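You operate a simulated robot arm through the tools that you are given. There is no shell and no other tool.

The job below is to be done with a simulated two-armed robot. You get a single attempt, and the scene is never put back.

Task
Stand the trunk piece in the tree stand, then tighten all three screws.

The check looks at the end state, three seconds after you hand in, the way a careful person would. Anything else that was tipped, shoved, dropped, spilled or broken makes it a failure.

Robot
Two 7-joint arms with three-finger grippers on one trunk, on a base that moves. Base frame: it is fixed to the floor where the robot stands at the start and does not move with it; the origin is under the middle of the robot, x ahead of it, y to its left, z up. Lengths are in cm, angles in rad, forces in N, time in s.
The left shoulder is at the start at [3, 12.4, 100.8], the right one opposite. With the tool pointing down near the work surface each hand reaches from about 10 to 78 cm from the robot's upright axis, wherever it stands, measured 20 degrees to its own side. Places, roughly: blue thumb screw [-190, 80, 90]; collar of the tree stand [-190, 80, 90]; red thumb screw [-180, 70, 90]; tree stand [-190, 80, 80]; wooden trunk piece [-175, 75, 75]; yellow thumb screw [-180, 80, 90]. Payload 2.2 kg a hand.
The tool frame of a hand sits at the grasp point between the pads (the TCP): z along the fingers, y along the line on which they close. The tips reach 2.8 cm beyond it. The gripper opens to 10.2 cm; its body begins 7.1 cm behind the TCP.
Orientation is that of the tool frame in the base frame, as a unit quaternion [w, x, y, z]. With the fingers straight down and closing along the base's y, the tool's x points along the base's -x, its y along +y and its z along -z.

Tools
- The arms move only by the tool apply_moves. It takes "left_rows", "right_rows" or both (then of equal length, played together; a hand with none holds still); each is one flat list of numbers, 7 for each row, row after row: the turn, a rotation vector about the tool's x, y, z in rad, then the shift along the tool's x, y, z in cm, then the gripper command, from -1 (fully open) to 1 (shut), values between in proportion. In form: [ax, ay, az, x, y, z, hand, ax, ay, az, x, y, z, hand, ...]. A call has 1 to 20 rows; each row is the pose to reach, as a shift and turn from the pose commanded when the call began, along the tool's axes at that moment. Rows are played at 5 a second. More than 5 cm and 0.15 rad between two rows, or a gripper value outside its range, and nothing of the call is played. Where a pose cannot be reached the arm comes as near as it can. A force on the tool above 50 N (or 10 N above the force at the start of the call, whichever is more), or a blocked arm, ends the call early, and 0.2 s more pass. Each finger travels about 14.36 cm/s and halts on what it meets, pressing with about 38 N; the grip force reading is that of the motor and also rises with nothing between the fingers. The clock runs only during rows and for 0.2 s after the last one: add rows that repeat a pose to give the fingers time. The reply holds the time, the measured pose of the TCP, the force on the tool along the base axes, the opening and the grip force, in the units named above and with some noise, with the torque about the TCP (base axes, N m) and any sound that the robot's microphone picked up.
- Cameras (640 x 400 px; columns grow to the right, rows downward): "scene" is now at [4.56, 1.27, 172.55]; the picture's right is [0.16, -0.99, 0.00], its down [-0.73, -0.12, -0.68] and it looks along [0.67, 0.11, -0.74] (base axes); focal length 250 px, centre (320, 200). "left" rides on the left gripper at [7.2, 3.8, -8.6] in its tool frame; the picture's right is [-0.46, 0.89, 0.00], its down [-0.60, -0.32, -0.73] and it looks along [-0.65, -0.34, 0.68] (tool axes); focal length 256 px, centre (320, 200). "right" rides on the right gripper at [6.9, 4.4, -8.6] in its tool frame; the picture's right is [-0.53, 0.85, 0.00], its down [-0.58, -0.36, -0.73] and it looks along [-0.62, -0.39, 0.68] (tool axes); focal length 256 px, centre (320, 200). There is no depth. A picture from a camera that has moved, and an enlarged one, comes with that camera's place and axes in the base frame and with its lens.
- grab_frame(camera): a new picture of that camera. It takes no simulated time.
- move_column(by): moves the trunk up (or, below 0, down) by that many cm; the arms and the scene camera ride with it, the base frame stays. It gives what a move gives, with no picture.
- drive_base(legs): drives the robot by 1 to 6 legs, each [ahead, left, turn to the left] in cm, cm and rad, along the robot's own axes; the way and the turn of a leg run together, so that a leg with both is an arc; at most 150 cm and 3.142 rad a leg. The arms and the cameras ride along, it lands a little off, and it stops where it bumps. It gives what a move gives.
- turn_head(pan, tilt): turns the head with the scene camera to pan (to the left, within 2.496 rad either way) and tilt (down, from -0.506 to 1.204), counted from straight ahead of the robot. It gives what a move gives.
- zoom(camera, box): a new picture of the part [left, top, right, bottom] of that camera's present view, enlarged. It takes no simulated time.
- hand_in(): hands the job in; it is judged then, once.

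Nothing tells you exact positions but the pictures and the camera data. Unless the task says otherwise, let go and move clear before handing in.

The tools are called as name(argument=value, ...) on one line, values as JSON. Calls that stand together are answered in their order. apply_moves: Moves the arms, as the interface text tells. Its arguments: {"type":"object","properties":{"left_rows":{"type":"array"},"right_rows":{"type":"array"}},"required":[]} The other tools are called the same way: move_column (by) moves the trunk up or down; drive_base (legs) drives the base; turn_head (pan, tilt) turns the head that bears the scene camera; grab_frame (camera) takes a picture; zoom (camera, box) takes an enlarged picture of a part of a camera's view; hand_in () hands the job in.

At the start:

```text
time_s: 0.0
left_eef_pos: [60.44, 24.47, 110.92]
left_tcp_rot: [0.0, 0.0, 1.0, 0.0]
left_contact_force: [-0.7, 0.9, -0.7]
left_torque: [0.02, 0.03, 0.03]
left_gripper_width: 10.21
left_grip_force: 0.1
right_eef_pos: [37.23, -18.77, 111.73]
right_tcp_rot: [0.0, 0.0, 1.0, 0.001]
right_contact_force: [0.8, -0.3, -0.2]
right_torque: [0.0, -0.01, 0.01]
right_gripper_width: 10.21
right_grip_force: 0.1
trunk travel left (down, up): [-25.0, 29.0]
robot x, y, heading: [-0.05, -0.1, 0.0]
head pan, tilt (commanded): [0.159, 0.826]
```

scene: 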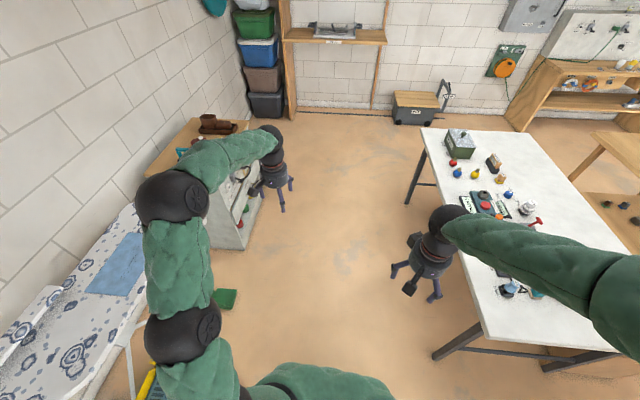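
right: 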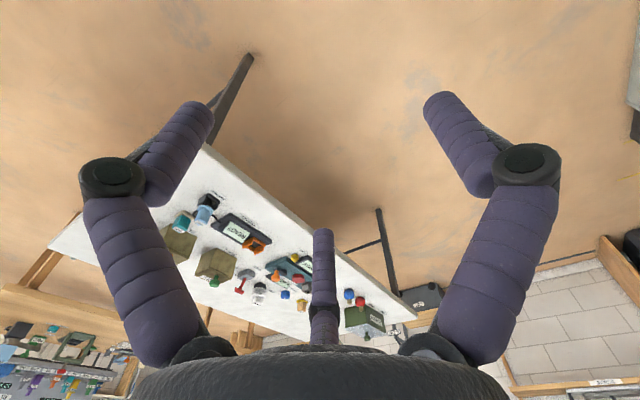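
left: 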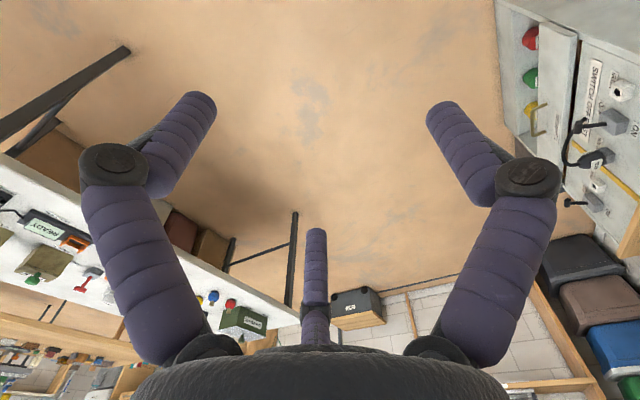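

I see a workshop with a table ahead and a side bench to the left; the tree stand should be behind me, around [-190, 80]. First I look that way with the head.

turn_head(pan=2.49, tilt=0.4)

```text
time_s: 2.1
left_eef_pos: [60.42, 24.56, 110.93]
left_tcp_rot: [0.0, 0.001, 1.0, 0.0]
left_contact_force: [0.0, -0.1, 0.5]
left_torque: [0.02, -0.01, 0.02]
left_gripper_width: 10.22
left_grip_force: 0.0
right_eef_pos: [37.38, -18.78, 111.66]
right_tcp_rot: [0.0, 0.0, 1.0, 0.001]
right_contact_force: [0.4, 0.2, 0.6]
right_torque: [-0.02, 0.01, -0.02]
right_gripper_width: 10.19
right_grip_force: 0.1
trunk travel left (down, up): [-25.0, 29.0]
robot x, y, heading: [0.27, -0.02, 0.003]
head pan, tilt (commanded): [2.491, 0.4]
```

grab_frame(camera="scene")

```text
taken
camera scene: at [-10.64, 5.64, 176.27], right [0.61, 0.8, 0.0], down [0.31, -0.24, -0.92], along [-0.73, 0.56, -0.39], focal length 250 px, centre (320, 200)
```

scene: 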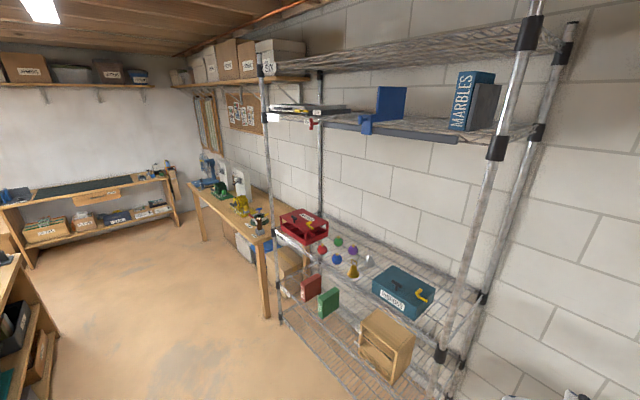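

The shelf rack is just behind on the left, and the stand seems to be on the wooden bench beyond it. I zoom in there.

zoom(camera="scene", box=[180, 150, 300, 270])

zoom(camera="scene", box=[0, 100, 320, 400])

```text
3.33 times, centred on (240, 210) of scene
camera zoom: at [-10.64, 5.64, 176.27], right [0.61, 0.8, 0.0], down [0.31, -0.24, -0.92], along [-0.73, 0.56, -0.39], focal length 832 px, centre (587, 167)
```

zoom: 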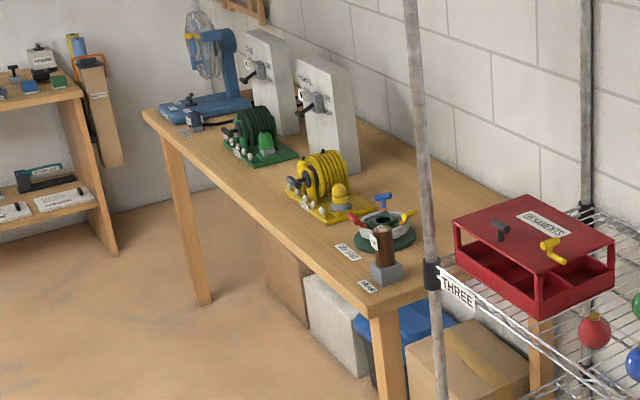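

```text
1.33 times, centred on (160, 250) of scene
camera zoom: at [-10.64, 5.64, 176.27], right [0.61, 0.8, 0.0], down [0.31, -0.24, -0.92], along [-0.73, 0.56, -0.39], focal length 333 px, centre (533, 133)
```

zoom: 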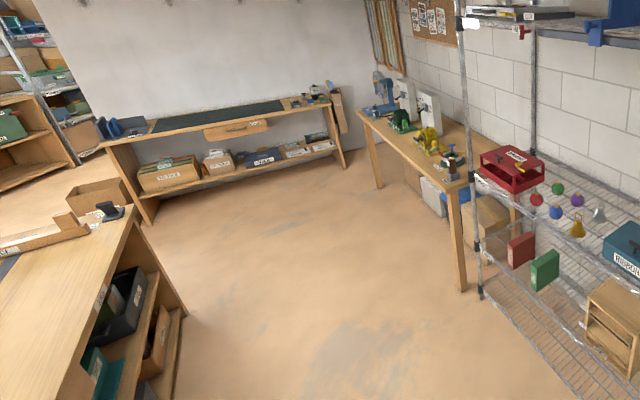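

The stand (green base, three coloured screws) and the brown trunk piece sit at the near end of the wooden bench beyond the rack. I look around for the free floor before I drive.

turn_head(pan=1.5, tilt=0.7)

grab_frame(camera="scene")

turn_head(pan=-2.4, tilt=0.6)

grab_frame(camera="scene")

```text
time_s: 3.4
left_eef_pos: [60.35, 24.42, 110.86]
left_tcp_rot: [0.0, 0.0, 1.0, 0.001]
left_contact_force: [1.1, 0.5, 0.0]
left_torque: [0.01, 0.03, -0.01]
left_gripper_width: 10.21
left_grip_force: 0.0
right_eef_pos: [37.29, -18.9, 111.69]
right_tcp_rot: [0.0, 0.0, 1.0, 0.001]
right_contact_force: [-0.6, 0.2, 0.8]
right_torque: [0.0, -0.01, 0.0]
right_gripper_width: 10.2
right_grip_force: 0.1
trunk travel left (down, up): [-25.0, 29.0]
robot x, y, heading: [-0.31, -0.08, 0.004]
head pan, tilt (commanded): [1.499, 0.7]
```

```text
taken
camera scene: at [-2.68, 8.5, 173.59], right [1.0, -0.07, 0.0], down [-0.05, -0.64, -0.77], along [0.05, 0.76, -0.64], focal length 250 px, centre (320, 200)
```

scene: 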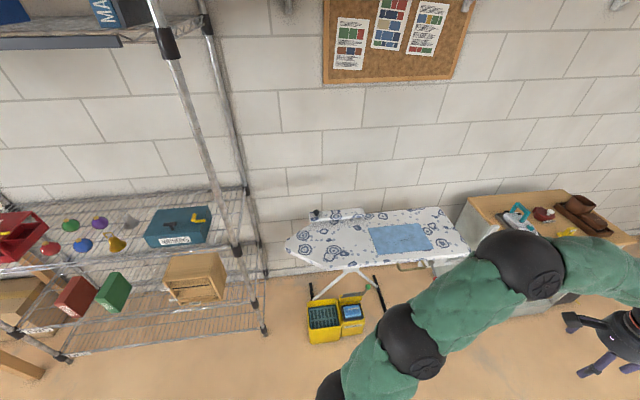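

```text
time_s: 6.6
left_eef_pos: [60.35, 24.39, 110.96]
left_tcp_rot: [0.0, -0.001, 1.0, -0.001]
left_contact_force: [-0.3, 0.4, 0.0]
left_torque: [0.0, 0.01, -0.01]
left_gripper_width: 10.21
left_grip_force: 0.0
right_eef_pos: [37.28, -18.81, 111.67]
right_tcp_rot: [0.0, 0.0, 1.0, 0.001]
right_contact_force: [0.6, 0.4, 0.2]
right_torque: [-0.02, 0.0, -0.03]
right_gripper_width: 10.2
right_grip_force: 0.1
trunk travel left (down, up): [-25.0, 29.0]
robot x, y, heading: [0.02, -0.02, 0.002]
head pan, tilt (commanded): [-2.4, 0.6]
```

```text
taken
camera scene: at [-9.79, -5.95, 174.45], right [-0.68, 0.74, 0.0], down [0.42, 0.38, -0.83], along [-0.61, -0.56, -0.56], focal length 250 px, centre (320, 200)
```

scene: 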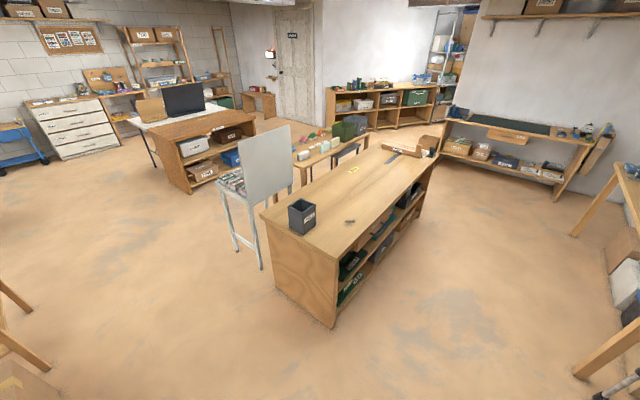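

The corridor behind me is free (the island lies at y < -65, rack and bench fronts at about y > 62). I tuck the left hand in, then drive back along it.

apply_moves(left_rows=[0, 0, 0, 4.5, -0.5, 0, -1, 0, 0, 0, 9, -1, 0, -1, 0, 0, 0, 13.5, -2, 0, -1, 0, 0, 0, 18, -3, 0, -1, 0, 0, 0, 22, -4, 0, -1, 0, 0, 0, 22, -4, 0, -1])

drive_base(legs=[[-90, 0, 0], [-90, 0, 0]])

turn_head(pan=1.57, tilt=0.75)

grab_frame(camera="scene")

```text
time_s: 8.0
left_eef_pos: [38.52, 20.45, 110.78]
left_tcp_rot: [-0.001, 0.0, 1.0, 0.0]
left_contact_force: [0.2, 1.0, -0.1]
left_torque: [-0.03, 0.0, 0.01]
left_gripper_width: 10.19
left_grip_force: 0.0
right_eef_pos: [37.45, -18.87, 111.68]
right_tcp_rot: [-0.001, 0.0, 1.0, 0.0]
right_contact_force: [0.2, -0.7, 0.1]
right_torque: [0.0, -0.01, 0.01]
right_gripper_width: 10.2
right_grip_force: 0.1
trunk travel left (down, up): [-25.0, 29.0]
robot x, y, heading: [-0.27, 0.22, -0.005]
head pan, tilt (commanded): [-2.4, 0.6]
```

```text
time_s: 17.1
left_eef_pos: [-141.98, 21.09, 110.86]
left_tcp_rot: [0.001, 0.006, 1.0, 0.0]
left_contact_force: [0.4, 0.6, -0.5]
left_torque: [-0.02, 0.01, 0.01]
left_gripper_width: 10.2
left_grip_force: 0.0
right_eef_pos: [-143.54, -18.09, 111.75]
right_tcp_rot: [0.0, 0.006, 1.0, 0.0]
right_contact_force: [-0.5, -0.1, -0.5]
right_torque: [0.0, 0.0, -0.02]
right_gripper_width: 10.18
right_grip_force: 0.2
trunk travel left (down, up): [-25.0, 29.0]
robot x, y, heading: [-180.45, 1.17, -0.01]
head pan, tilt (commanded): [-2.4, 0.6]
```

```text
time_s: 20.4
left_eef_pos: [-142.06, 21.29, 110.86]
left_tcp_rot: [0.0, 0.006, 1.0, 0.0]
left_contact_force: [-0.3, 0.1, 0.6]
left_torque: [-0.02, -0.01, 0.02]
left_gripper_width: 10.22
left_grip_force: 0.0
right_eef_pos: [-143.51, -18.07, 111.67]
right_tcp_rot: [0.0, 0.006, 1.0, 0.002]
right_contact_force: [0.3, 0.1, -0.9]
right_torque: [0.0, -0.05, -0.03]
right_gripper_width: 10.2
right_grip_force: 0.0
trunk travel left (down, up): [-25.0, 29.0]
robot x, y, heading: [-180.56, 0.7, -0.014]
head pan, tilt (commanded): [1.571, 0.75]
```

```text
taken
camera scene: at [-183.79, 9.53, 173.16], right [1.0, -0.01, 0.0], down [-0.01, -0.68, -0.73], along [0.01, 0.73, -0.68], focal length 250 px, centre (320, 200)
```

scene: 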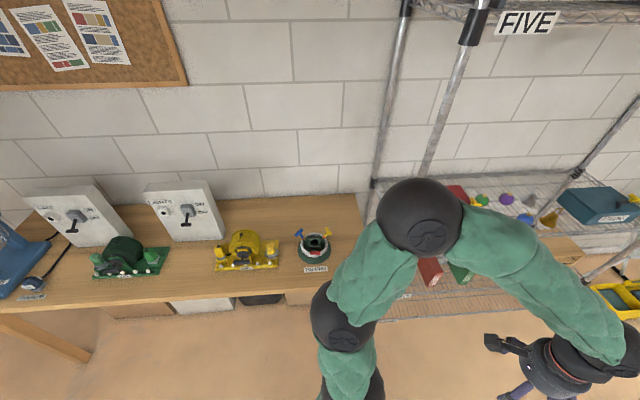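

The stand is at about [-187, 78, 80] just left of me, and the turn is clear with the hands at radius ~45. I turn left to face the bench.

drive_base(legs=[[0, 0, 1.585]])

turn_head(pan=0.1, tilt=0.85)

grab_frame(camera="scene")

grab_frame(camera="left")

grab_frame(camera="right")

```text
time_s: 24.7
left_eef_pos: [-202.16, 38.93, 110.87]
left_tcp_rot: [-0.001, 0.719, -0.695, 0.0]
left_contact_force: [0.1, 0.6, 0.6]
left_torque: [-0.03, -0.01, -0.03]
left_gripper_width: 10.16
left_grip_force: 0.0
right_eef_pos: [-162.95, 39.04, 111.68]
right_tcp_rot: [0.0, 0.718, -0.696, 0.0]
right_contact_force: [0.3, -0.1, -0.2]
right_torque: [0.02, -0.02, -0.01]
right_gripper_width: 10.18
right_grip_force: 0.0
trunk travel left (down, up): [-25.0, 29.0]
robot x, y, heading: [-180.78, 1.48, 1.605]
head pan, tilt (commanded): [1.571, 0.75]
```

```text
time_s: 26.3
left_eef_pos: [-202.26, 38.9, 110.95]
left_tcp_rot: [0.001, 0.718, -0.696, 0.0]
left_contact_force: [0.1, 0.3, 0.5]
left_torque: [-0.03, -0.02, 0.04]
left_gripper_width: 10.21
left_grip_force: 0.1
right_eef_pos: [-162.91, 39.0, 111.83]
right_tcp_rot: [0.001, 0.718, -0.696, -0.001]
right_contact_force: [0.0, 0.1, 0.5]
right_torque: [0.01, 0.01, -0.01]
right_gripper_width: 10.22
right_grip_force: 0.1
trunk travel left (down, up): [-25.0, 29.0]
robot x, y, heading: [-180.77, 1.17, 1.6]
head pan, tilt (commanded): [0.099, 0.85]
```

```text
taken
camera scene: at [-181.84, 5.98, 172.36], right [0.99, 0.13, 0.0], down [0.1, -0.74, -0.66], along [-0.09, 0.65, -0.75], focal length 250 px, centre (320, 200)
```

scene: 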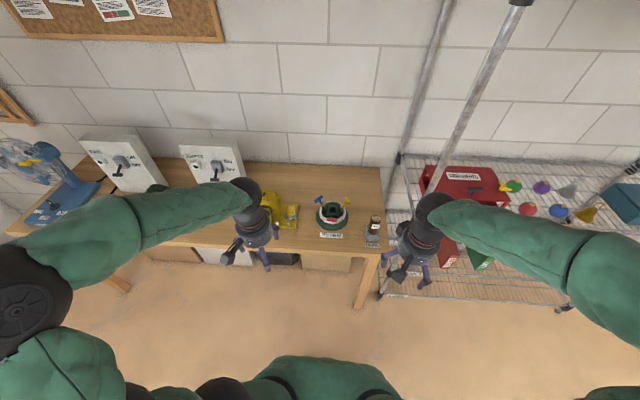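

```text
taken
camera left: at [-205.83, 31.73, 119.46], right [-0.9, 0.44, 0.0], down [0.3, 0.61, 0.73], along [0.32, 0.66, -0.68], focal length 256 px, centre (320, 200)
```

left: 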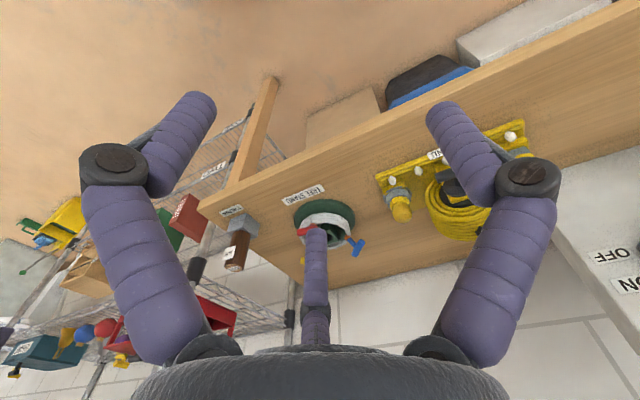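

```text
taken
camera right: at [-166.99, 32.06, 120.42], right [-0.86, 0.51, 0.0], down [0.35, 0.59, 0.73], along [0.37, 0.63, -0.68], focal length 256 px, centre (320, 200)
```

right: 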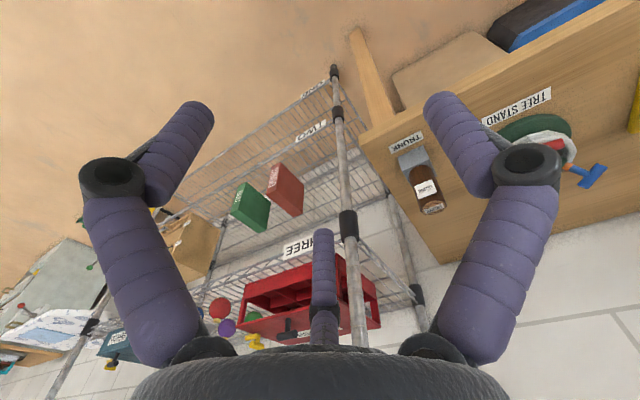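

I'm facing the bench; the stand is ahead at about [-177, 78], the trunk piece right of it. I zoom in for the shape of collar, screws and trunk.

zoom(camera="scene", box=[290, 180, 400, 250])

zoom(camera="left", box=[200, 170, 420, 290])

zoom(camera="right", box=[360, 60, 640, 230])

```text
5.71 times, centred on (345, 215) of scene
camera zoom: at [-181.84, 5.98, 172.36], right [0.99, 0.13, 0.0], down [0.1, -0.74, -0.66], along [-0.09, 0.65, -0.75], focal length 1426 px, centre (177, 114)
```

zoom: 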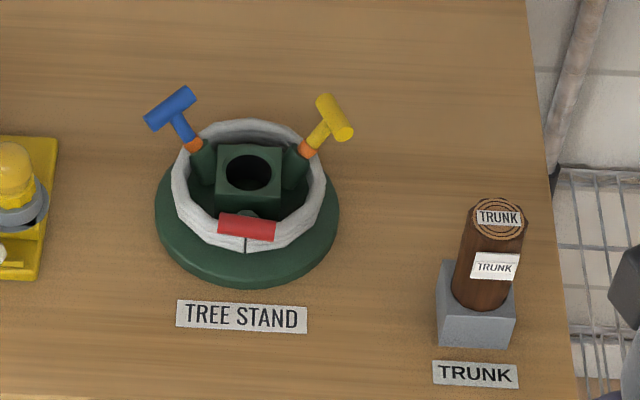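

```text
2.91 times, centred on (310, 230) of left
camera zoom: at [-205.83, 31.73, 119.46], right [-0.9, 0.44, 0.0], down [0.3, 0.61, 0.73], along [0.32, 0.66, -0.68], focal length 745 px, centre (349, 113)
```

zoom: 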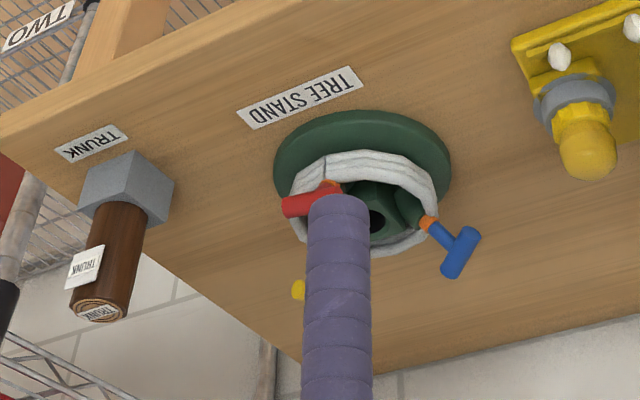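

```text
2.29 times, centred on (500, 145) of right
camera zoom: at [-166.99, 32.06, 120.42], right [-0.86, 0.51, 0.0], down [0.35, 0.59, 0.73], along [0.37, 0.63, -0.68], focal length 585 px, centre (-91, 326)
```

zoom: 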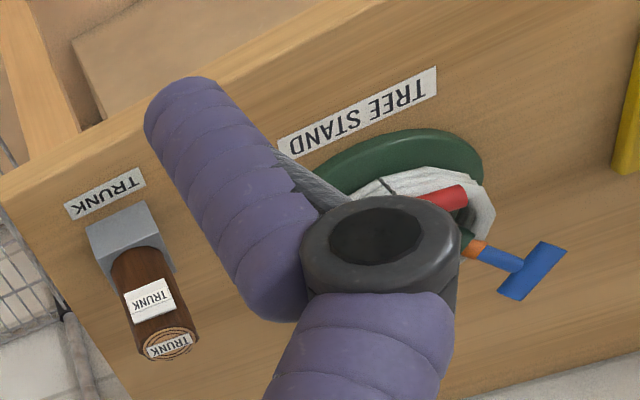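

The stand has a green base with a white ring, a green square collar with a hole, and three T-handled screws that lean outward and up; the trunk piece stands in a grey block. I move closer and look from above with the cameras.

drive_base(legs=[[16, 0, -0.03]])

turn_head(pan=0.0, tilt=0.95)

grab_frame(camera="scene")

zoom(camera="scene", box=[260, 140, 420, 240])

```text
time_s: 27.7
left_eef_pos: [-201.5, 55.73, 110.98]
left_tcp_rot: [0.0, 0.708, -0.706, 0.001]
left_contact_force: [0.6, 0.3, -0.6]
left_torque: [-0.05, 0.01, 0.02]
left_gripper_width: 10.21
left_grip_force: 0.0
right_eef_pos: [-162.2, 54.56, 111.6]
right_tcp_rot: [0.001, 0.708, -0.706, 0.0]
right_contact_force: [0.2, 1.1, -0.1]
right_torque: [-0.02, -0.02, -0.03]
right_gripper_width: 10.19
right_grip_force: 0.1
trunk travel left (down, up): [-25.0, 29.0]
robot x, y, heading: [-180.65, 17.04, 1.576]
head pan, tilt (commanded): [0.099, 0.85]
```

```text
time_s: 28.4
left_eef_pos: [-201.39, 55.45, 110.92]
left_tcp_rot: [0.0, 0.708, -0.707, 0.0]
left_contact_force: [0.4, 0.6, 0.1]
left_torque: [0.01, -0.02, 0.03]
left_gripper_width: 10.21
left_grip_force: 0.0
right_eef_pos: [-162.17, 54.48, 111.79]
right_tcp_rot: [0.001, 0.708, -0.706, -0.001]
right_contact_force: [0.5, 0.0, -0.3]
right_torque: [0.04, 0.02, -0.02]
right_gripper_width: 10.17
right_grip_force: 0.1
trunk travel left (down, up): [-25.0, 29.0]
robot x, y, heading: [-180.72, 17.12, 1.573]
head pan, tilt (commanded): [0.0, 0.949]
```

```text
taken
camera scene: at [-181.19, 21.42, 171.61], right [1.0, 0.0, 0.0], down [0.0, -0.81, -0.58], along [0.0, 0.58, -0.81], focal length 250 px, centre (320, 200)
```

scene: 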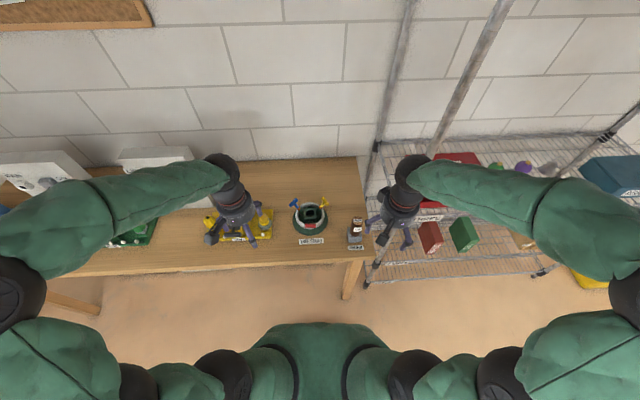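

```text
4.00 times, centred on (340, 190) of scene
camera zoom: at [-181.19, 21.42, 171.61], right [1.0, 0.0, 0.0], down [0.0, -0.81, -0.58], along [0.0, 0.58, -0.81], focal length 998 px, centre (240, 240)
```

zoom: 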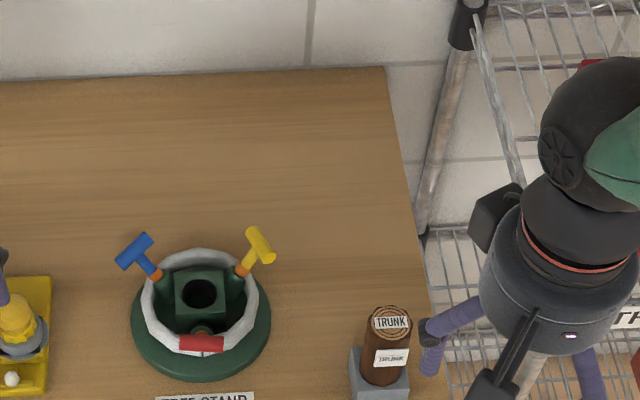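

The trunk top is near [-167.3, 68.8, 92.5] and the collar hole near [-185, 78, 83]. I take the hand-camera views from here.

grab_frame(camera="left")

grab_frame(camera="right")

```text
taken
camera left: at [-205.21, 48.38, 119.47], right [-0.89, 0.46, 0.0], down [0.32, 0.6, 0.73], along [0.34, 0.65, -0.68], focal length 256 px, centre (320, 200)
```

left: 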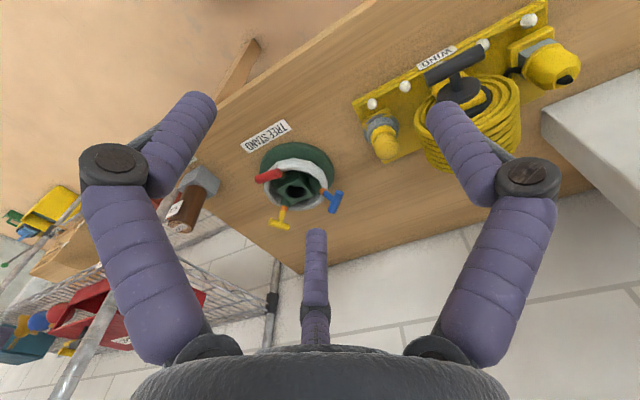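

```text
taken
camera right: at [-166.39, 47.59, 120.42], right [-0.85, 0.53, 0.0], down [0.36, 0.58, 0.73], along [0.39, 0.62, -0.68], focal length 256 px, centre (320, 200)
```

right: 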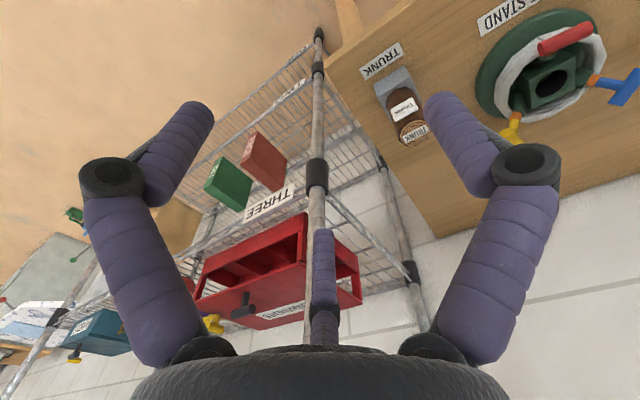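

zoom(camera="left", box=[230, 130, 370, 240])

zoom(camera="right", box=[460, 0, 640, 150])

zoom(camera="right", box=[340, 20, 480, 160])

```text
3.64 times, centred on (300, 185) of left
camera zoom: at [-205.21, 48.38, 119.47], right [-0.89, 0.46, 0.0], down [0.32, 0.6, 0.73], along [0.34, 0.65, -0.68], focal length 931 px, centre (393, 254)
```

zoom: 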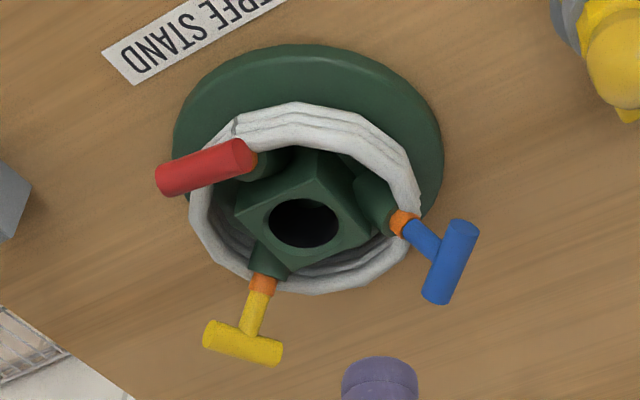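

```text
2.67 times, centred on (550, 75) of right
camera zoom: at [-166.39, 47.59, 120.42], right [-0.85, 0.53, 0.0], down [0.36, 0.58, 0.73], along [0.39, 0.62, -0.68], focal length 683 px, centre (-293, 533)
```

zoom: 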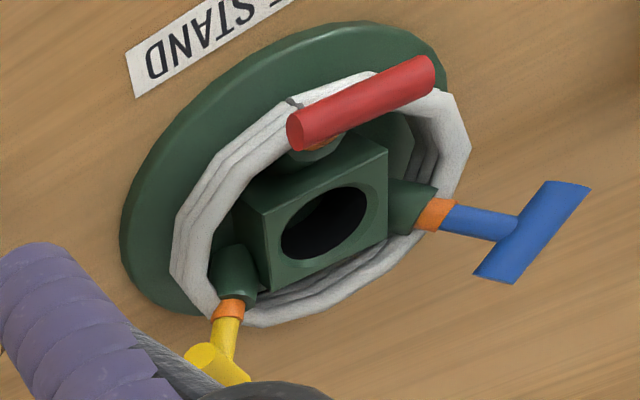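

```text
2.86 times, centred on (410, 90) of right
camera zoom: at [-166.39, 47.59, 120.42], right [-0.85, 0.53, 0.0], down [0.36, 0.58, 0.73], along [0.39, 0.62, -0.68], focal length 731 px, centre (63, 514)
```

zoom: 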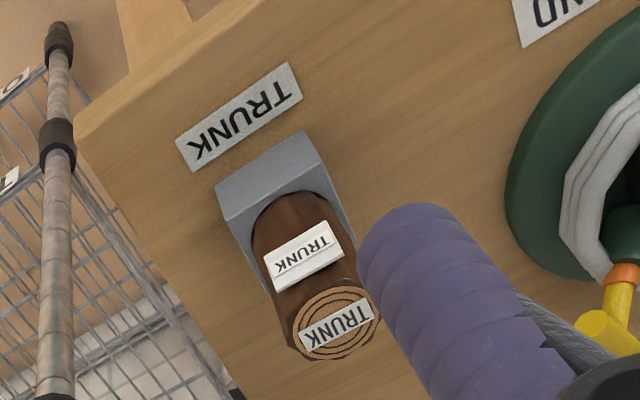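

Triangulating gives hole centre ≈ [-185.3, 76.8, 85.3], T-bars at radius 7.4 and z ≈ 88 (red toward me, yellow back right, blue back left), screw axes leaning about 45° up. I bring the right hand above the trunk, yawed so that its fingers will later fall between the screws.

apply_moves(right_rows=[0, 0, -0.145, -4, 1.5, 1, -1, 0, 0, -0.29, -8, 3, 2, -1, 0, 0, -0.435, -12, 4.5, 3, -1, 0, 0, -0.58, -14.5, 5.1, 4, -1, 0, 0, -0.58, -14.5, 5.1, 4, -1])

grab_frame(camera="right")

grab_frame(camera="left")

grab_frame(camera="scene")

```text
time_s: 29.6
left_eef_pos: [-201.36, 55.5, 110.93]
left_tcp_rot: [0.0, 0.708, -0.706, -0.001]
left_contact_force: [0.0, -0.5, -0.6]
left_torque: [0.01, 0.01, -0.01]
left_gripper_width: 10.2
left_grip_force: 0.0
right_eef_pos: [-167.24, 68.91, 107.81]
right_tcp_rot: [0.0, 0.881, -0.473, 0.0]
right_contact_force: [-0.3, -0.1, 0.5]
right_torque: [0.0, -0.04, -0.01]
right_gripper_width: 10.18
right_grip_force: 0.1
trunk travel left (down, up): [-25.0, 29.0]
robot x, y, heading: [-180.82, 17.03, 1.571]
head pan, tilt (commanded): [0.0, 0.949]
```

```text
taken
camera right: at [-166.98, 60.88, 116.46], right [-1.0, -0.02, 0.0], down [-0.01, 0.68, 0.73], along [-0.02, 0.73, -0.68], focal length 256 px, centre (320, 200)
```

right: 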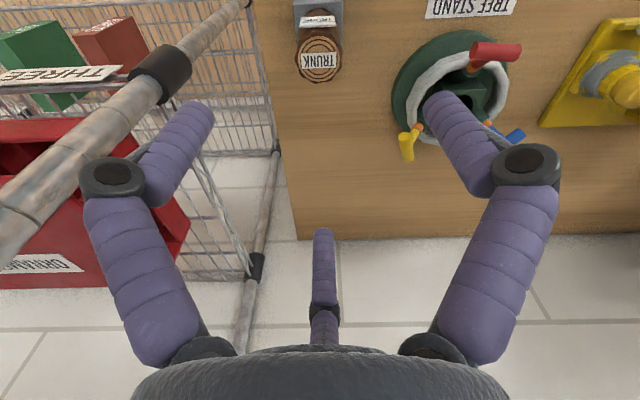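

```text
taken
camera left: at [-205.22, 48.39, 119.47], right [-0.89, 0.46, 0.0], down [0.32, 0.6, 0.73], along [0.34, 0.65, -0.68], focal length 256 px, centre (320, 200)
```

left: 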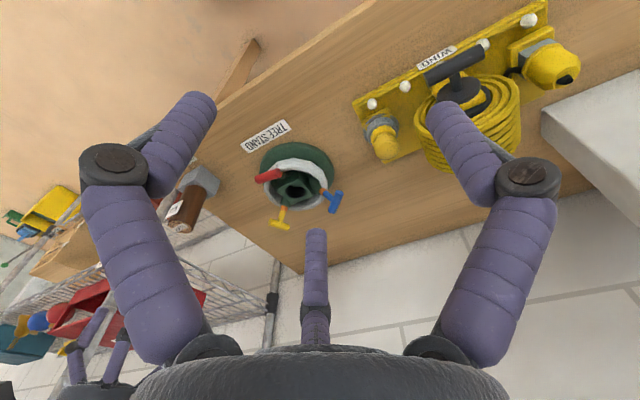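

```text
taken
camera scene: at [-181.19, 21.44, 171.61], right [1.0, 0.0, 0.0], down [0.0, -0.81, -0.58], along [0.0, 0.58, -0.81], focal length 250 px, centre (320, 200)
```

scene: 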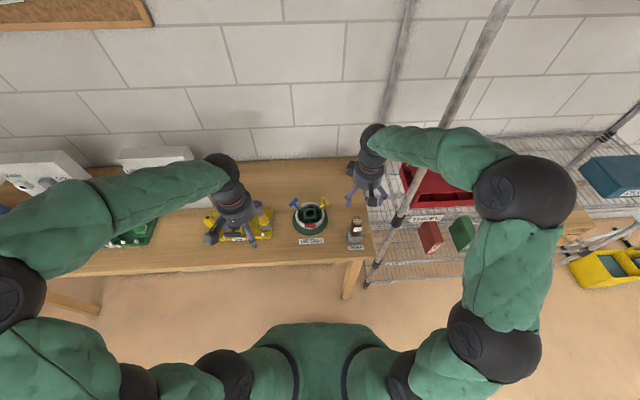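

The right hand is centred sideways over the trunk (column 319), but the forearm runs close to the rack post. I zoom in on the trunk top and on the arm near the post.

zoom(camera="right", box=[260, 0, 380, 100])

zoom(camera="scene", box=[320, 80, 560, 260])

zoom(camera="right", box=[370, 10, 570, 180])

```text
4.00 times, centred on (320, 50) of right
camera zoom: at [-166.98, 60.88, 116.46], right [-1.0, -0.02, 0.0], down [-0.01, 0.68, 0.73], along [-0.02, 0.73, -0.68], focal length 1024 px, centre (320, 800)
```

zoom: 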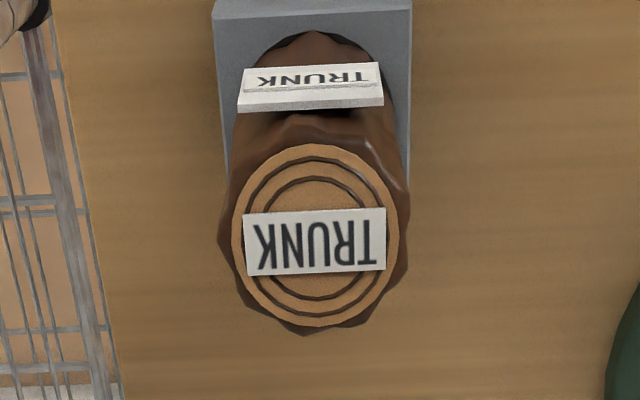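

```text
2.22 times, centred on (440, 170) of scene
camera zoom: at [-181.19, 21.44, 171.61], right [1.0, 0.0, 0.0], down [0.0, -0.81, -0.58], along [0.0, 0.58, -0.81], focal length 554 px, centre (53, 267)
```

zoom: 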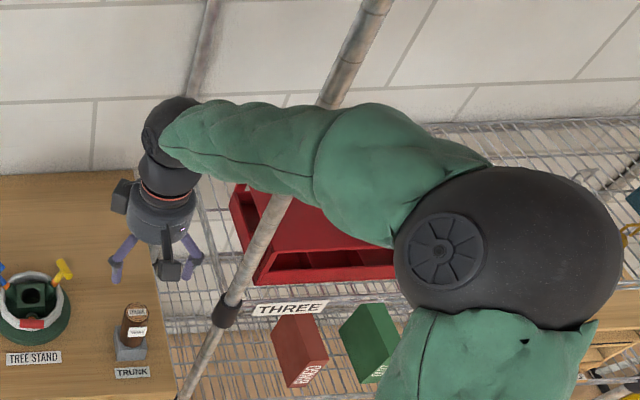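

```text
2.35 times, centred on (470, 95) of right
camera zoom: at [-166.98, 60.88, 116.46], right [-1.0, -0.02, 0.0], down [-0.01, 0.68, 0.73], along [-0.02, 0.73, -0.68], focal length 602 px, centre (-33, 447)
```

zoom: 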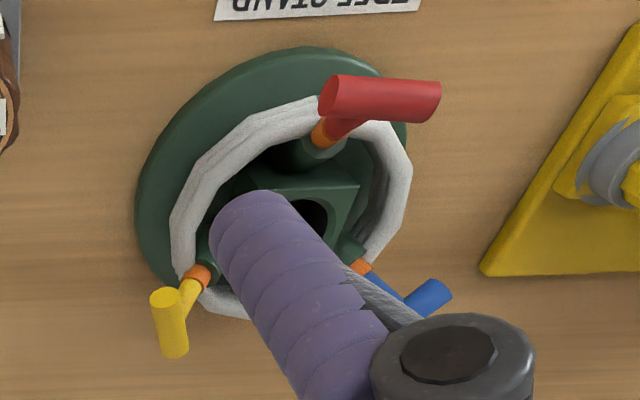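

Trunk top is at about [-167.3, 68.4, 93.6] and is centred under the right hand, but the forearm passes too near the rack post. I pull the hand back and re-place the base further left, turned a bit to the right, so the right elbow swings away from the rack.

apply_moves(right_rows=[0, 0, 0, 3.9, 2.57, 0, -1, 0, 0, 0, 7.8, 5.1, 0, -1, 0, 0, 0, 11.7, 7.7, 0, -1, 0, 0, 0, 11.7, 7.7, 0, -1])

drive_base(legs=[[2, 14, 0], [0, 0, -0.37]])

turn_head(pan=0.2, tilt=0.95)

grab_frame(camera="scene")

```text
time_s: 30.6
left_eef_pos: [-201.39, 55.71, 110.95]
left_tcp_rot: [0.001, 0.708, -0.706, 0.001]
left_contact_force: [-1.1, -0.4, 0.3]
left_torque: [-0.03, -0.01, -0.02]
left_gripper_width: 10.19
left_grip_force: 0.1
right_eef_pos: [-167.29, 54.97, 107.61]
right_tcp_rot: [0.001, 0.88, -0.474, 0.0]
right_contact_force: [0.8, 0.1, -0.6]
right_torque: [-0.03, 0.02, -0.01]
right_gripper_width: 10.18
right_grip_force: 0.1
trunk travel left (down, up): [-25.0, 29.0]
robot x, y, heading: [-180.96, 17.39, 1.569]
head pan, tilt (commanded): [0.0, 0.949]
```

```text
time_s: 33.0
left_eef_pos: [-200.06, 62.27, 110.9]
left_tcp_rot: [0.0, -0.566, 0.824, 0.0]
left_contact_force: [-0.2, -0.9, -0.8]
left_torque: [-0.01, 0.0, 0.01]
left_gripper_width: 10.22
left_grip_force: 0.0
right_eef_pos: [-168.59, 49.36, 107.75]
right_tcp_rot: [0.001, 0.777, -0.629, -0.001]
right_contact_force: [1.2, -0.7, 0.1]
right_torque: [0.0, 0.01, -0.01]
right_gripper_width: 10.23
right_grip_force: 0.0
trunk travel left (down, up): [-25.0, 29.0]
robot x, y, heading: [-195.06, 18.82, 1.201]
head pan, tilt (commanded): [0.0, 0.949]
```

```text
time_s: 33.8
left_eef_pos: [-200.1, 62.27, 110.9]
left_tcp_rot: [-0.001, -0.566, 0.824, -0.001]
left_contact_force: [0.1, 0.4, -1.1]
left_torque: [-0.01, 0.03, 0.01]
left_gripper_width: 10.19
left_grip_force: 0.0
right_eef_pos: [-168.62, 49.38, 107.72]
right_tcp_rot: [0.001, 0.778, -0.628, 0.0]
right_contact_force: [-0.7, -0.3, 0.2]
right_torque: [-0.01, 0.02, 0.03]
right_gripper_width: 10.19
right_grip_force: 0.2
trunk travel left (down, up): [-25.0, 29.0]
robot x, y, heading: [-194.9, 19.06, 1.206]
head pan, tilt (commanded): [0.201, 0.949]
```

```text
taken
camera scene: at [-195.11, 23.53, 171.61], right [0.99, -0.17, 0.0], down [-0.14, -0.8, -0.58], along [0.1, 0.57, -0.81], focal length 250 px, centre (320, 200)
```

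scene: 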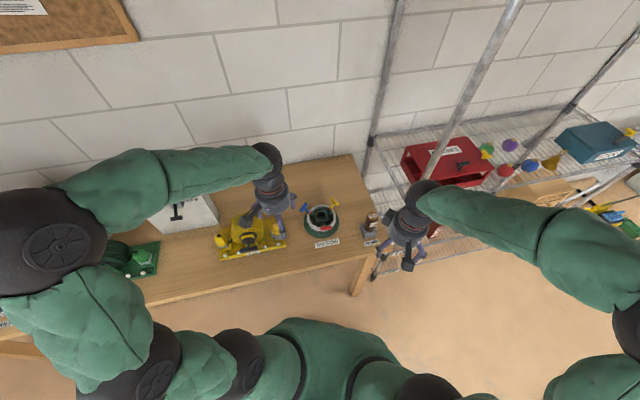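

Base is at [-195, 19], heading 1.2. I bring the right hand above the trunk again with the yaw set so the fingers avoid the tag and later the screws.

apply_moves(right_rows=[0, 0, -0.08, -3.66, -1.06, 0, -1, 0, 0, -0.16, -7.32, -2.11, 0, -1, 0, 0, -0.24, -10.98, -3.17, 0, -1, 0, 0, -0.32, -14.64, -4.22, 0, -1, 0, 0, -0.372, -18.3, -5.28, 0, -1, 0, 0, -0.372, -18.3, -5.28, 0, -1])

grab_frame(camera="scene")

grab_frame(camera="right")

zoom(camera="right", box=[260, 0, 380, 100])

```text
time_s: 35.1
left_eef_pos: [-200.15, 62.38, 110.88]
left_tcp_rot: [0.0, -0.566, 0.825, 0.0]
left_contact_force: [-0.3, 0.2, -0.3]
left_torque: [-0.02, 0.0, 0.0]
left_gripper_width: 10.21
left_grip_force: 0.1
right_eef_pos: [-167.12, 68.26, 107.63]
right_tcp_rot: [0.0, 0.881, -0.473, -0.001]
right_contact_force: [0.1, 0.1, -0.3]
right_torque: [0.0, 0.02, 0.03]
right_gripper_width: 10.22
right_grip_force: 0.1
trunk travel left (down, up): [-25.0, 29.0]
robot x, y, heading: [-194.87, 19.2, 1.201]
head pan, tilt (commanded): [0.201, 0.949]
```

```text
taken
camera scene: at [-195.11, 23.4, 171.61], right [0.99, -0.17, 0.0], down [-0.14, -0.8, -0.58], along [0.1, 0.57, -0.81], focal length 250 px, centre (320, 200)
```

scene: 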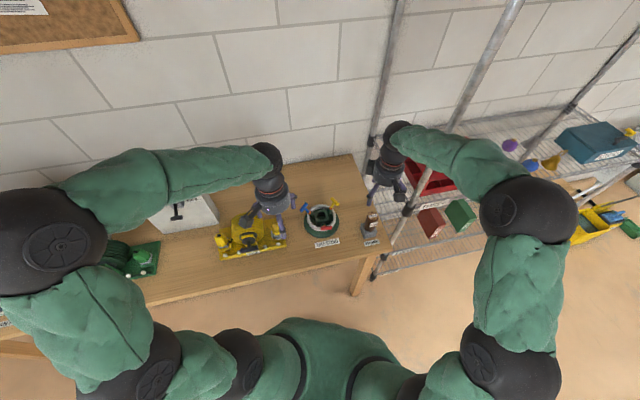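

```text
taken
camera right: at [-166.96, 60.2, 116.43], right [-1.0, -0.02, 0.0], down [-0.01, 0.68, 0.73], along [-0.02, 0.73, -0.68], focal length 256 px, centre (320, 200)
```

right: 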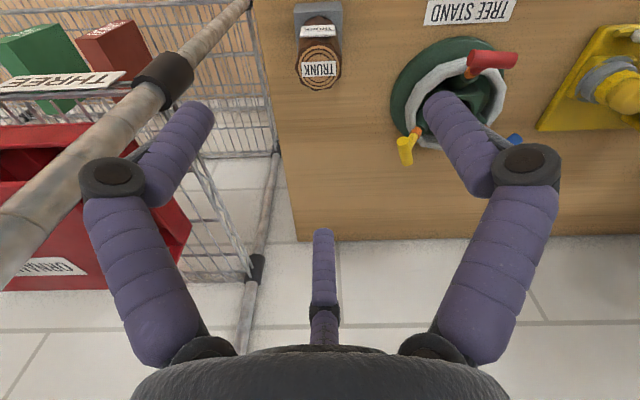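

```text
4.00 times, centred on (320, 50) of right
camera zoom: at [-166.96, 60.2, 116.43], right [-1.0, -0.02, 0.0], down [-0.01, 0.68, 0.73], along [-0.02, 0.73, -0.68], focal length 1024 px, centre (320, 800)
```

zoom: 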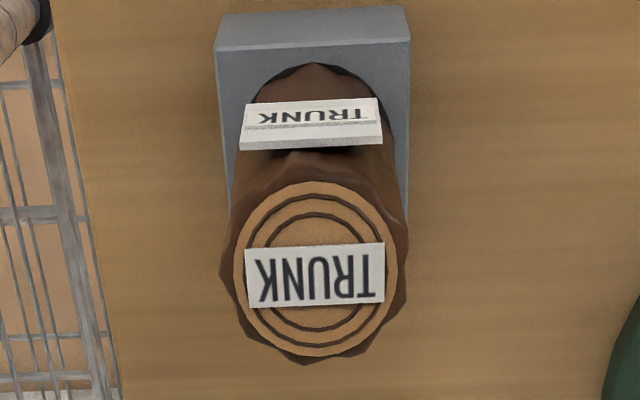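

The hand is centred over the trunk and the forearm now clears the post by a few cm. I lower to just above the trunk top and check the centring again.

apply_moves(right_rows=[0, 0, 0.03, 0, 0, 3.5, -1, 0, 0, 0.06, 0, 0, 7, -1, 0, 0, 0.06, 0, 0, 10, -1, 0, 0, 0.06, 0, 0, 10, -1])

grab_frame(camera="right")

zoom(camera="right", box=[240, 60, 400, 200])

zoom(camera="left", box=[100, 100, 400, 300])

```text
time_s: 36.1
left_eef_pos: [-200.23, 62.33, 110.94]
left_tcp_rot: [0.0, -0.566, 0.825, 0.0]
left_contact_force: [-0.2, 0.4, -0.6]
left_torque: [0.01, 0.02, 0.06]
left_gripper_width: 10.2
left_grip_force: 0.1
right_eef_pos: [-167.15, 68.42, 97.76]
right_tcp_rot: [0.0, 0.866, -0.5, 0.0]
right_contact_force: [-0.9, -0.3, -0.5]
right_torque: [0.01, -0.01, 0.0]
right_gripper_width: 10.21
right_grip_force: 0.1
trunk travel left (down, up): [-25.0, 29.0]
robot x, y, heading: [-194.92, 19.12, 1.202]
head pan, tilt (commanded): [0.201, 0.949]
```

```text
taken
camera right: at [-167.48, 60.31, 106.4], right [-1.0, 0.04, 0.0], down [0.03, 0.68, 0.73], along [0.03, 0.73, -0.68], focal length 256 px, centre (320, 200)
```

right: 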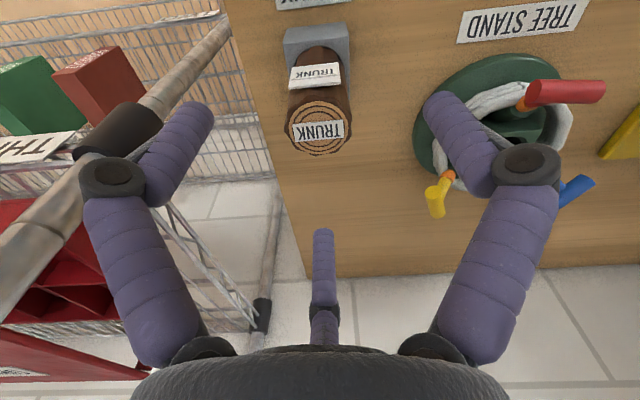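

```text
2.86 times, centred on (320, 130) of right
camera zoom: at [-167.48, 60.31, 106.4], right [-1.0, 0.04, 0.0], down [0.03, 0.68, 0.73], along [0.03, 0.73, -0.68], focal length 731 px, centre (320, 400)
```

zoom: 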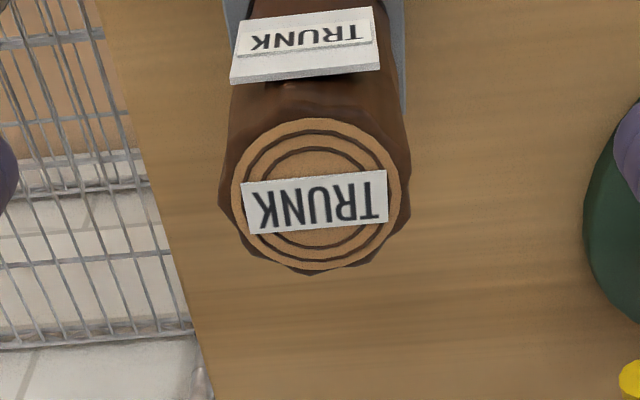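

```text
2.00 times, centred on (250, 200) of left
camera zoom: at [-206.36, 57.05, 119.47], right [-0.66, 0.75, 0.0], down [0.51, 0.45, 0.73], along [0.55, 0.48, -0.68], focal length 512 px, centre (460, 200)
```

zoom: 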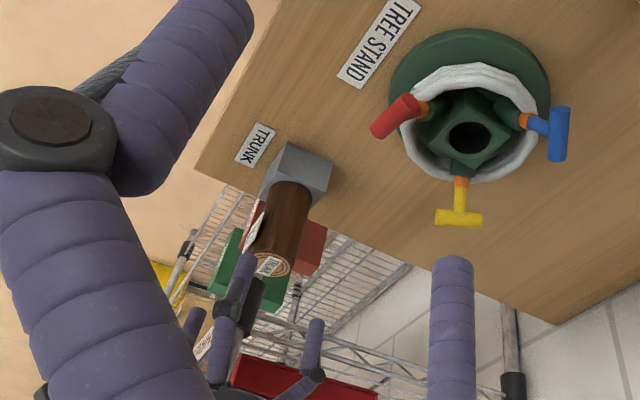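

The trunk top works out at about [-167.2, 68.75, 92.7]. I shift 0.3 cm ahead and lower the open hand around the trunk, then look before closing.

apply_moves(right_rows=[0, 0, 0, -0.13, -0.08, 2, -1, 0, 0, 0, -0.26, -0.15, 4.5, -1, 0, 0, 0, -0.26, -0.15, 6.8, -1, 0, 0, 0, -0.26, -0.15, 6.8, -1])

grab_frame(camera="right")

zoom(camera="right", box=[240, 130, 400, 270])

zoom(camera="left", box=[150, 150, 350, 290])

zoom(camera="scene", box=[280, 120, 440, 260])

```text
time_s: 37.1
left_eef_pos: [-200.2, 62.29, 110.85]
left_tcp_rot: [0.0, -0.565, 0.825, 0.0]
left_contact_force: [-0.5, 0.2, 0.0]
left_torque: [0.01, 0.04, 0.02]
left_gripper_width: 10.2
left_grip_force: 0.0
right_eef_pos: [-167.26, 68.75, 90.92]
right_tcp_rot: [0.0, 0.866, -0.501, -0.001]
right_contact_force: [0.1, -0.4, 0.2]
right_torque: [-0.01, 0.0, 0.05]
right_gripper_width: 10.2
right_grip_force: 0.1
trunk travel left (down, up): [-25.0, 29.0]
robot x, y, heading: [-194.73, 19.41, 1.203]
head pan, tilt (commanded): [0.201, 0.949]
```

```text
taken
camera right: at [-167.47, 60.58, 99.59], right [-1.0, 0.04, 0.0], down [0.03, 0.68, 0.73], along [0.03, 0.73, -0.68], focal length 256 px, centre (320, 200)
```

right: 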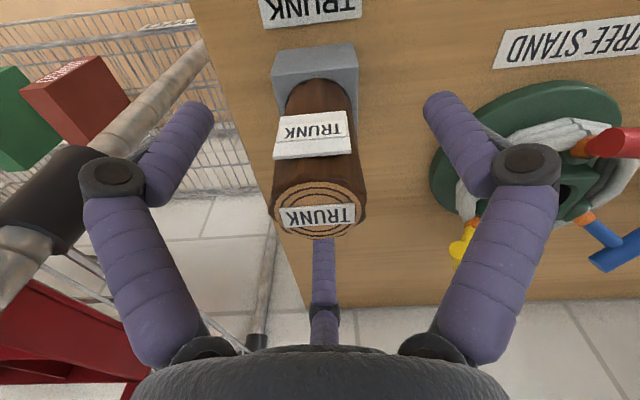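

```text
2.86 times, centred on (320, 200) of right
camera zoom: at [-167.47, 60.58, 99.59], right [-1.0, 0.04, 0.0], down [0.03, 0.68, 0.73], along [0.03, 0.73, -0.68], focal length 731 px, centre (320, 200)
```

zoom: 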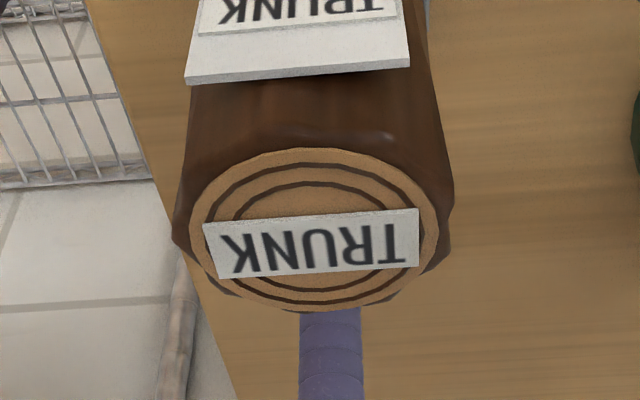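

```text
2.86 times, centred on (250, 220) of left
camera zoom: at [-206.36, 57.05, 119.47], right [-0.66, 0.75, 0.0], down [0.51, 0.45, 0.73], along [0.55, 0.48, -0.68], focal length 731 px, centre (520, 143)
```

zoom: 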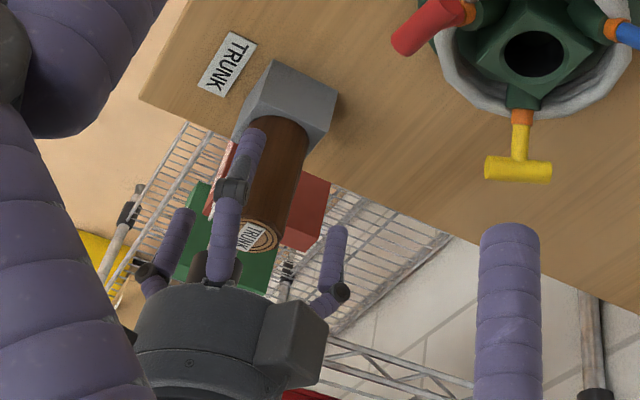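

```text
2.86 times, centred on (360, 190) of scene
camera zoom: at [-195.12, 23.5, 171.61], right [0.99, -0.17, 0.0], down [-0.14, -0.8, -0.58], along [0.1, 0.57, -0.81], focal length 713 px, centre (206, 229)
```

zoom: 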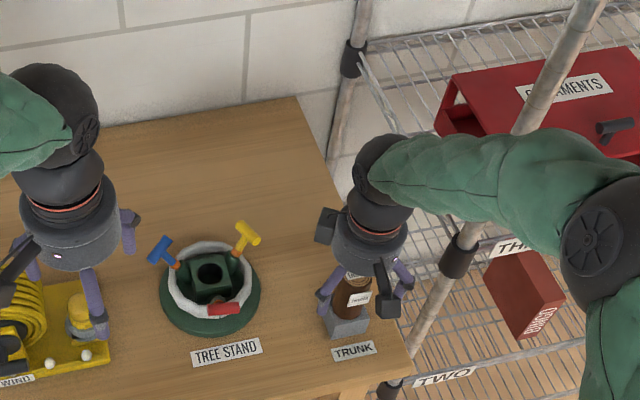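

Everything agrees now: trunk top at z ≈ 92.75 and centred in the open fingers, which straddle the tag. I close the hand on the trunk.

apply_moves(right_rows=[0, 0, 0, 0.1, 0.06, 0, -1, 0, 0, 0, 0.1, 0.06, 0, -0.3, 0, 0, 0, 0.1, 0.06, 0, 0.2, 0, 0, 0, 0.1, 0.06, 0, 0.6, 0, 0, 0, 0.1, 0.06, 0, 1, 0, 0, 0, 0.1, 0.06, 0, 1, 0, 0, 0, 0.1, 0.06, 0, 1])

grab_frame(camera="right")

```text
time_s: 38.8
left_eef_pos: [-200.17, 62.35, 110.87]
left_tcp_rot: [0.0, -0.566, 0.824, 0.001]
left_contact_force: [-0.3, 0.3, -0.9]
left_torque: [-0.02, -0.01, -0.04]
left_gripper_width: 10.2
left_grip_force: 0.1
right_eef_pos: [-167.19, 68.66, 90.97]
right_tcp_rot: [0.0, 0.866, -0.5, 0.0]
right_contact_force: [1.2, 1.8, 1.2]
right_torque: [0.08, -0.1, 0.05]
right_gripper_width: 4.06
right_grip_force: 38.4
trunk travel left (down, up): [-25.0, 29.0]
robot x, y, heading: [-194.99, 19.03, 1.197]
head pan, tilt (commanded): [0.201, 0.949]
```

```text
taken
camera right: at [-167.47, 60.51, 99.6], right [-1.0, 0.04, 0.0], down [0.03, 0.68, 0.73], along [0.03, 0.73, -0.68], focal length 256 px, centre (320, 200)
```

right: 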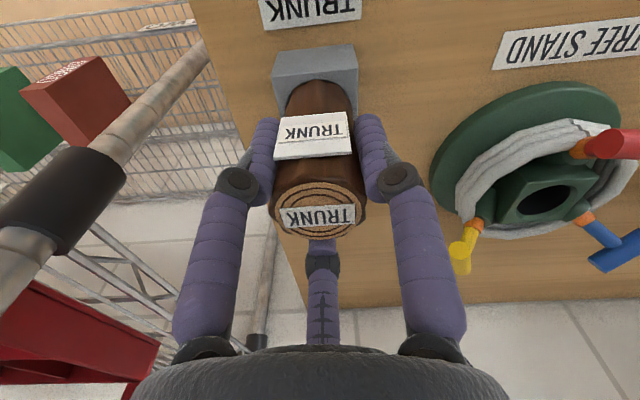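

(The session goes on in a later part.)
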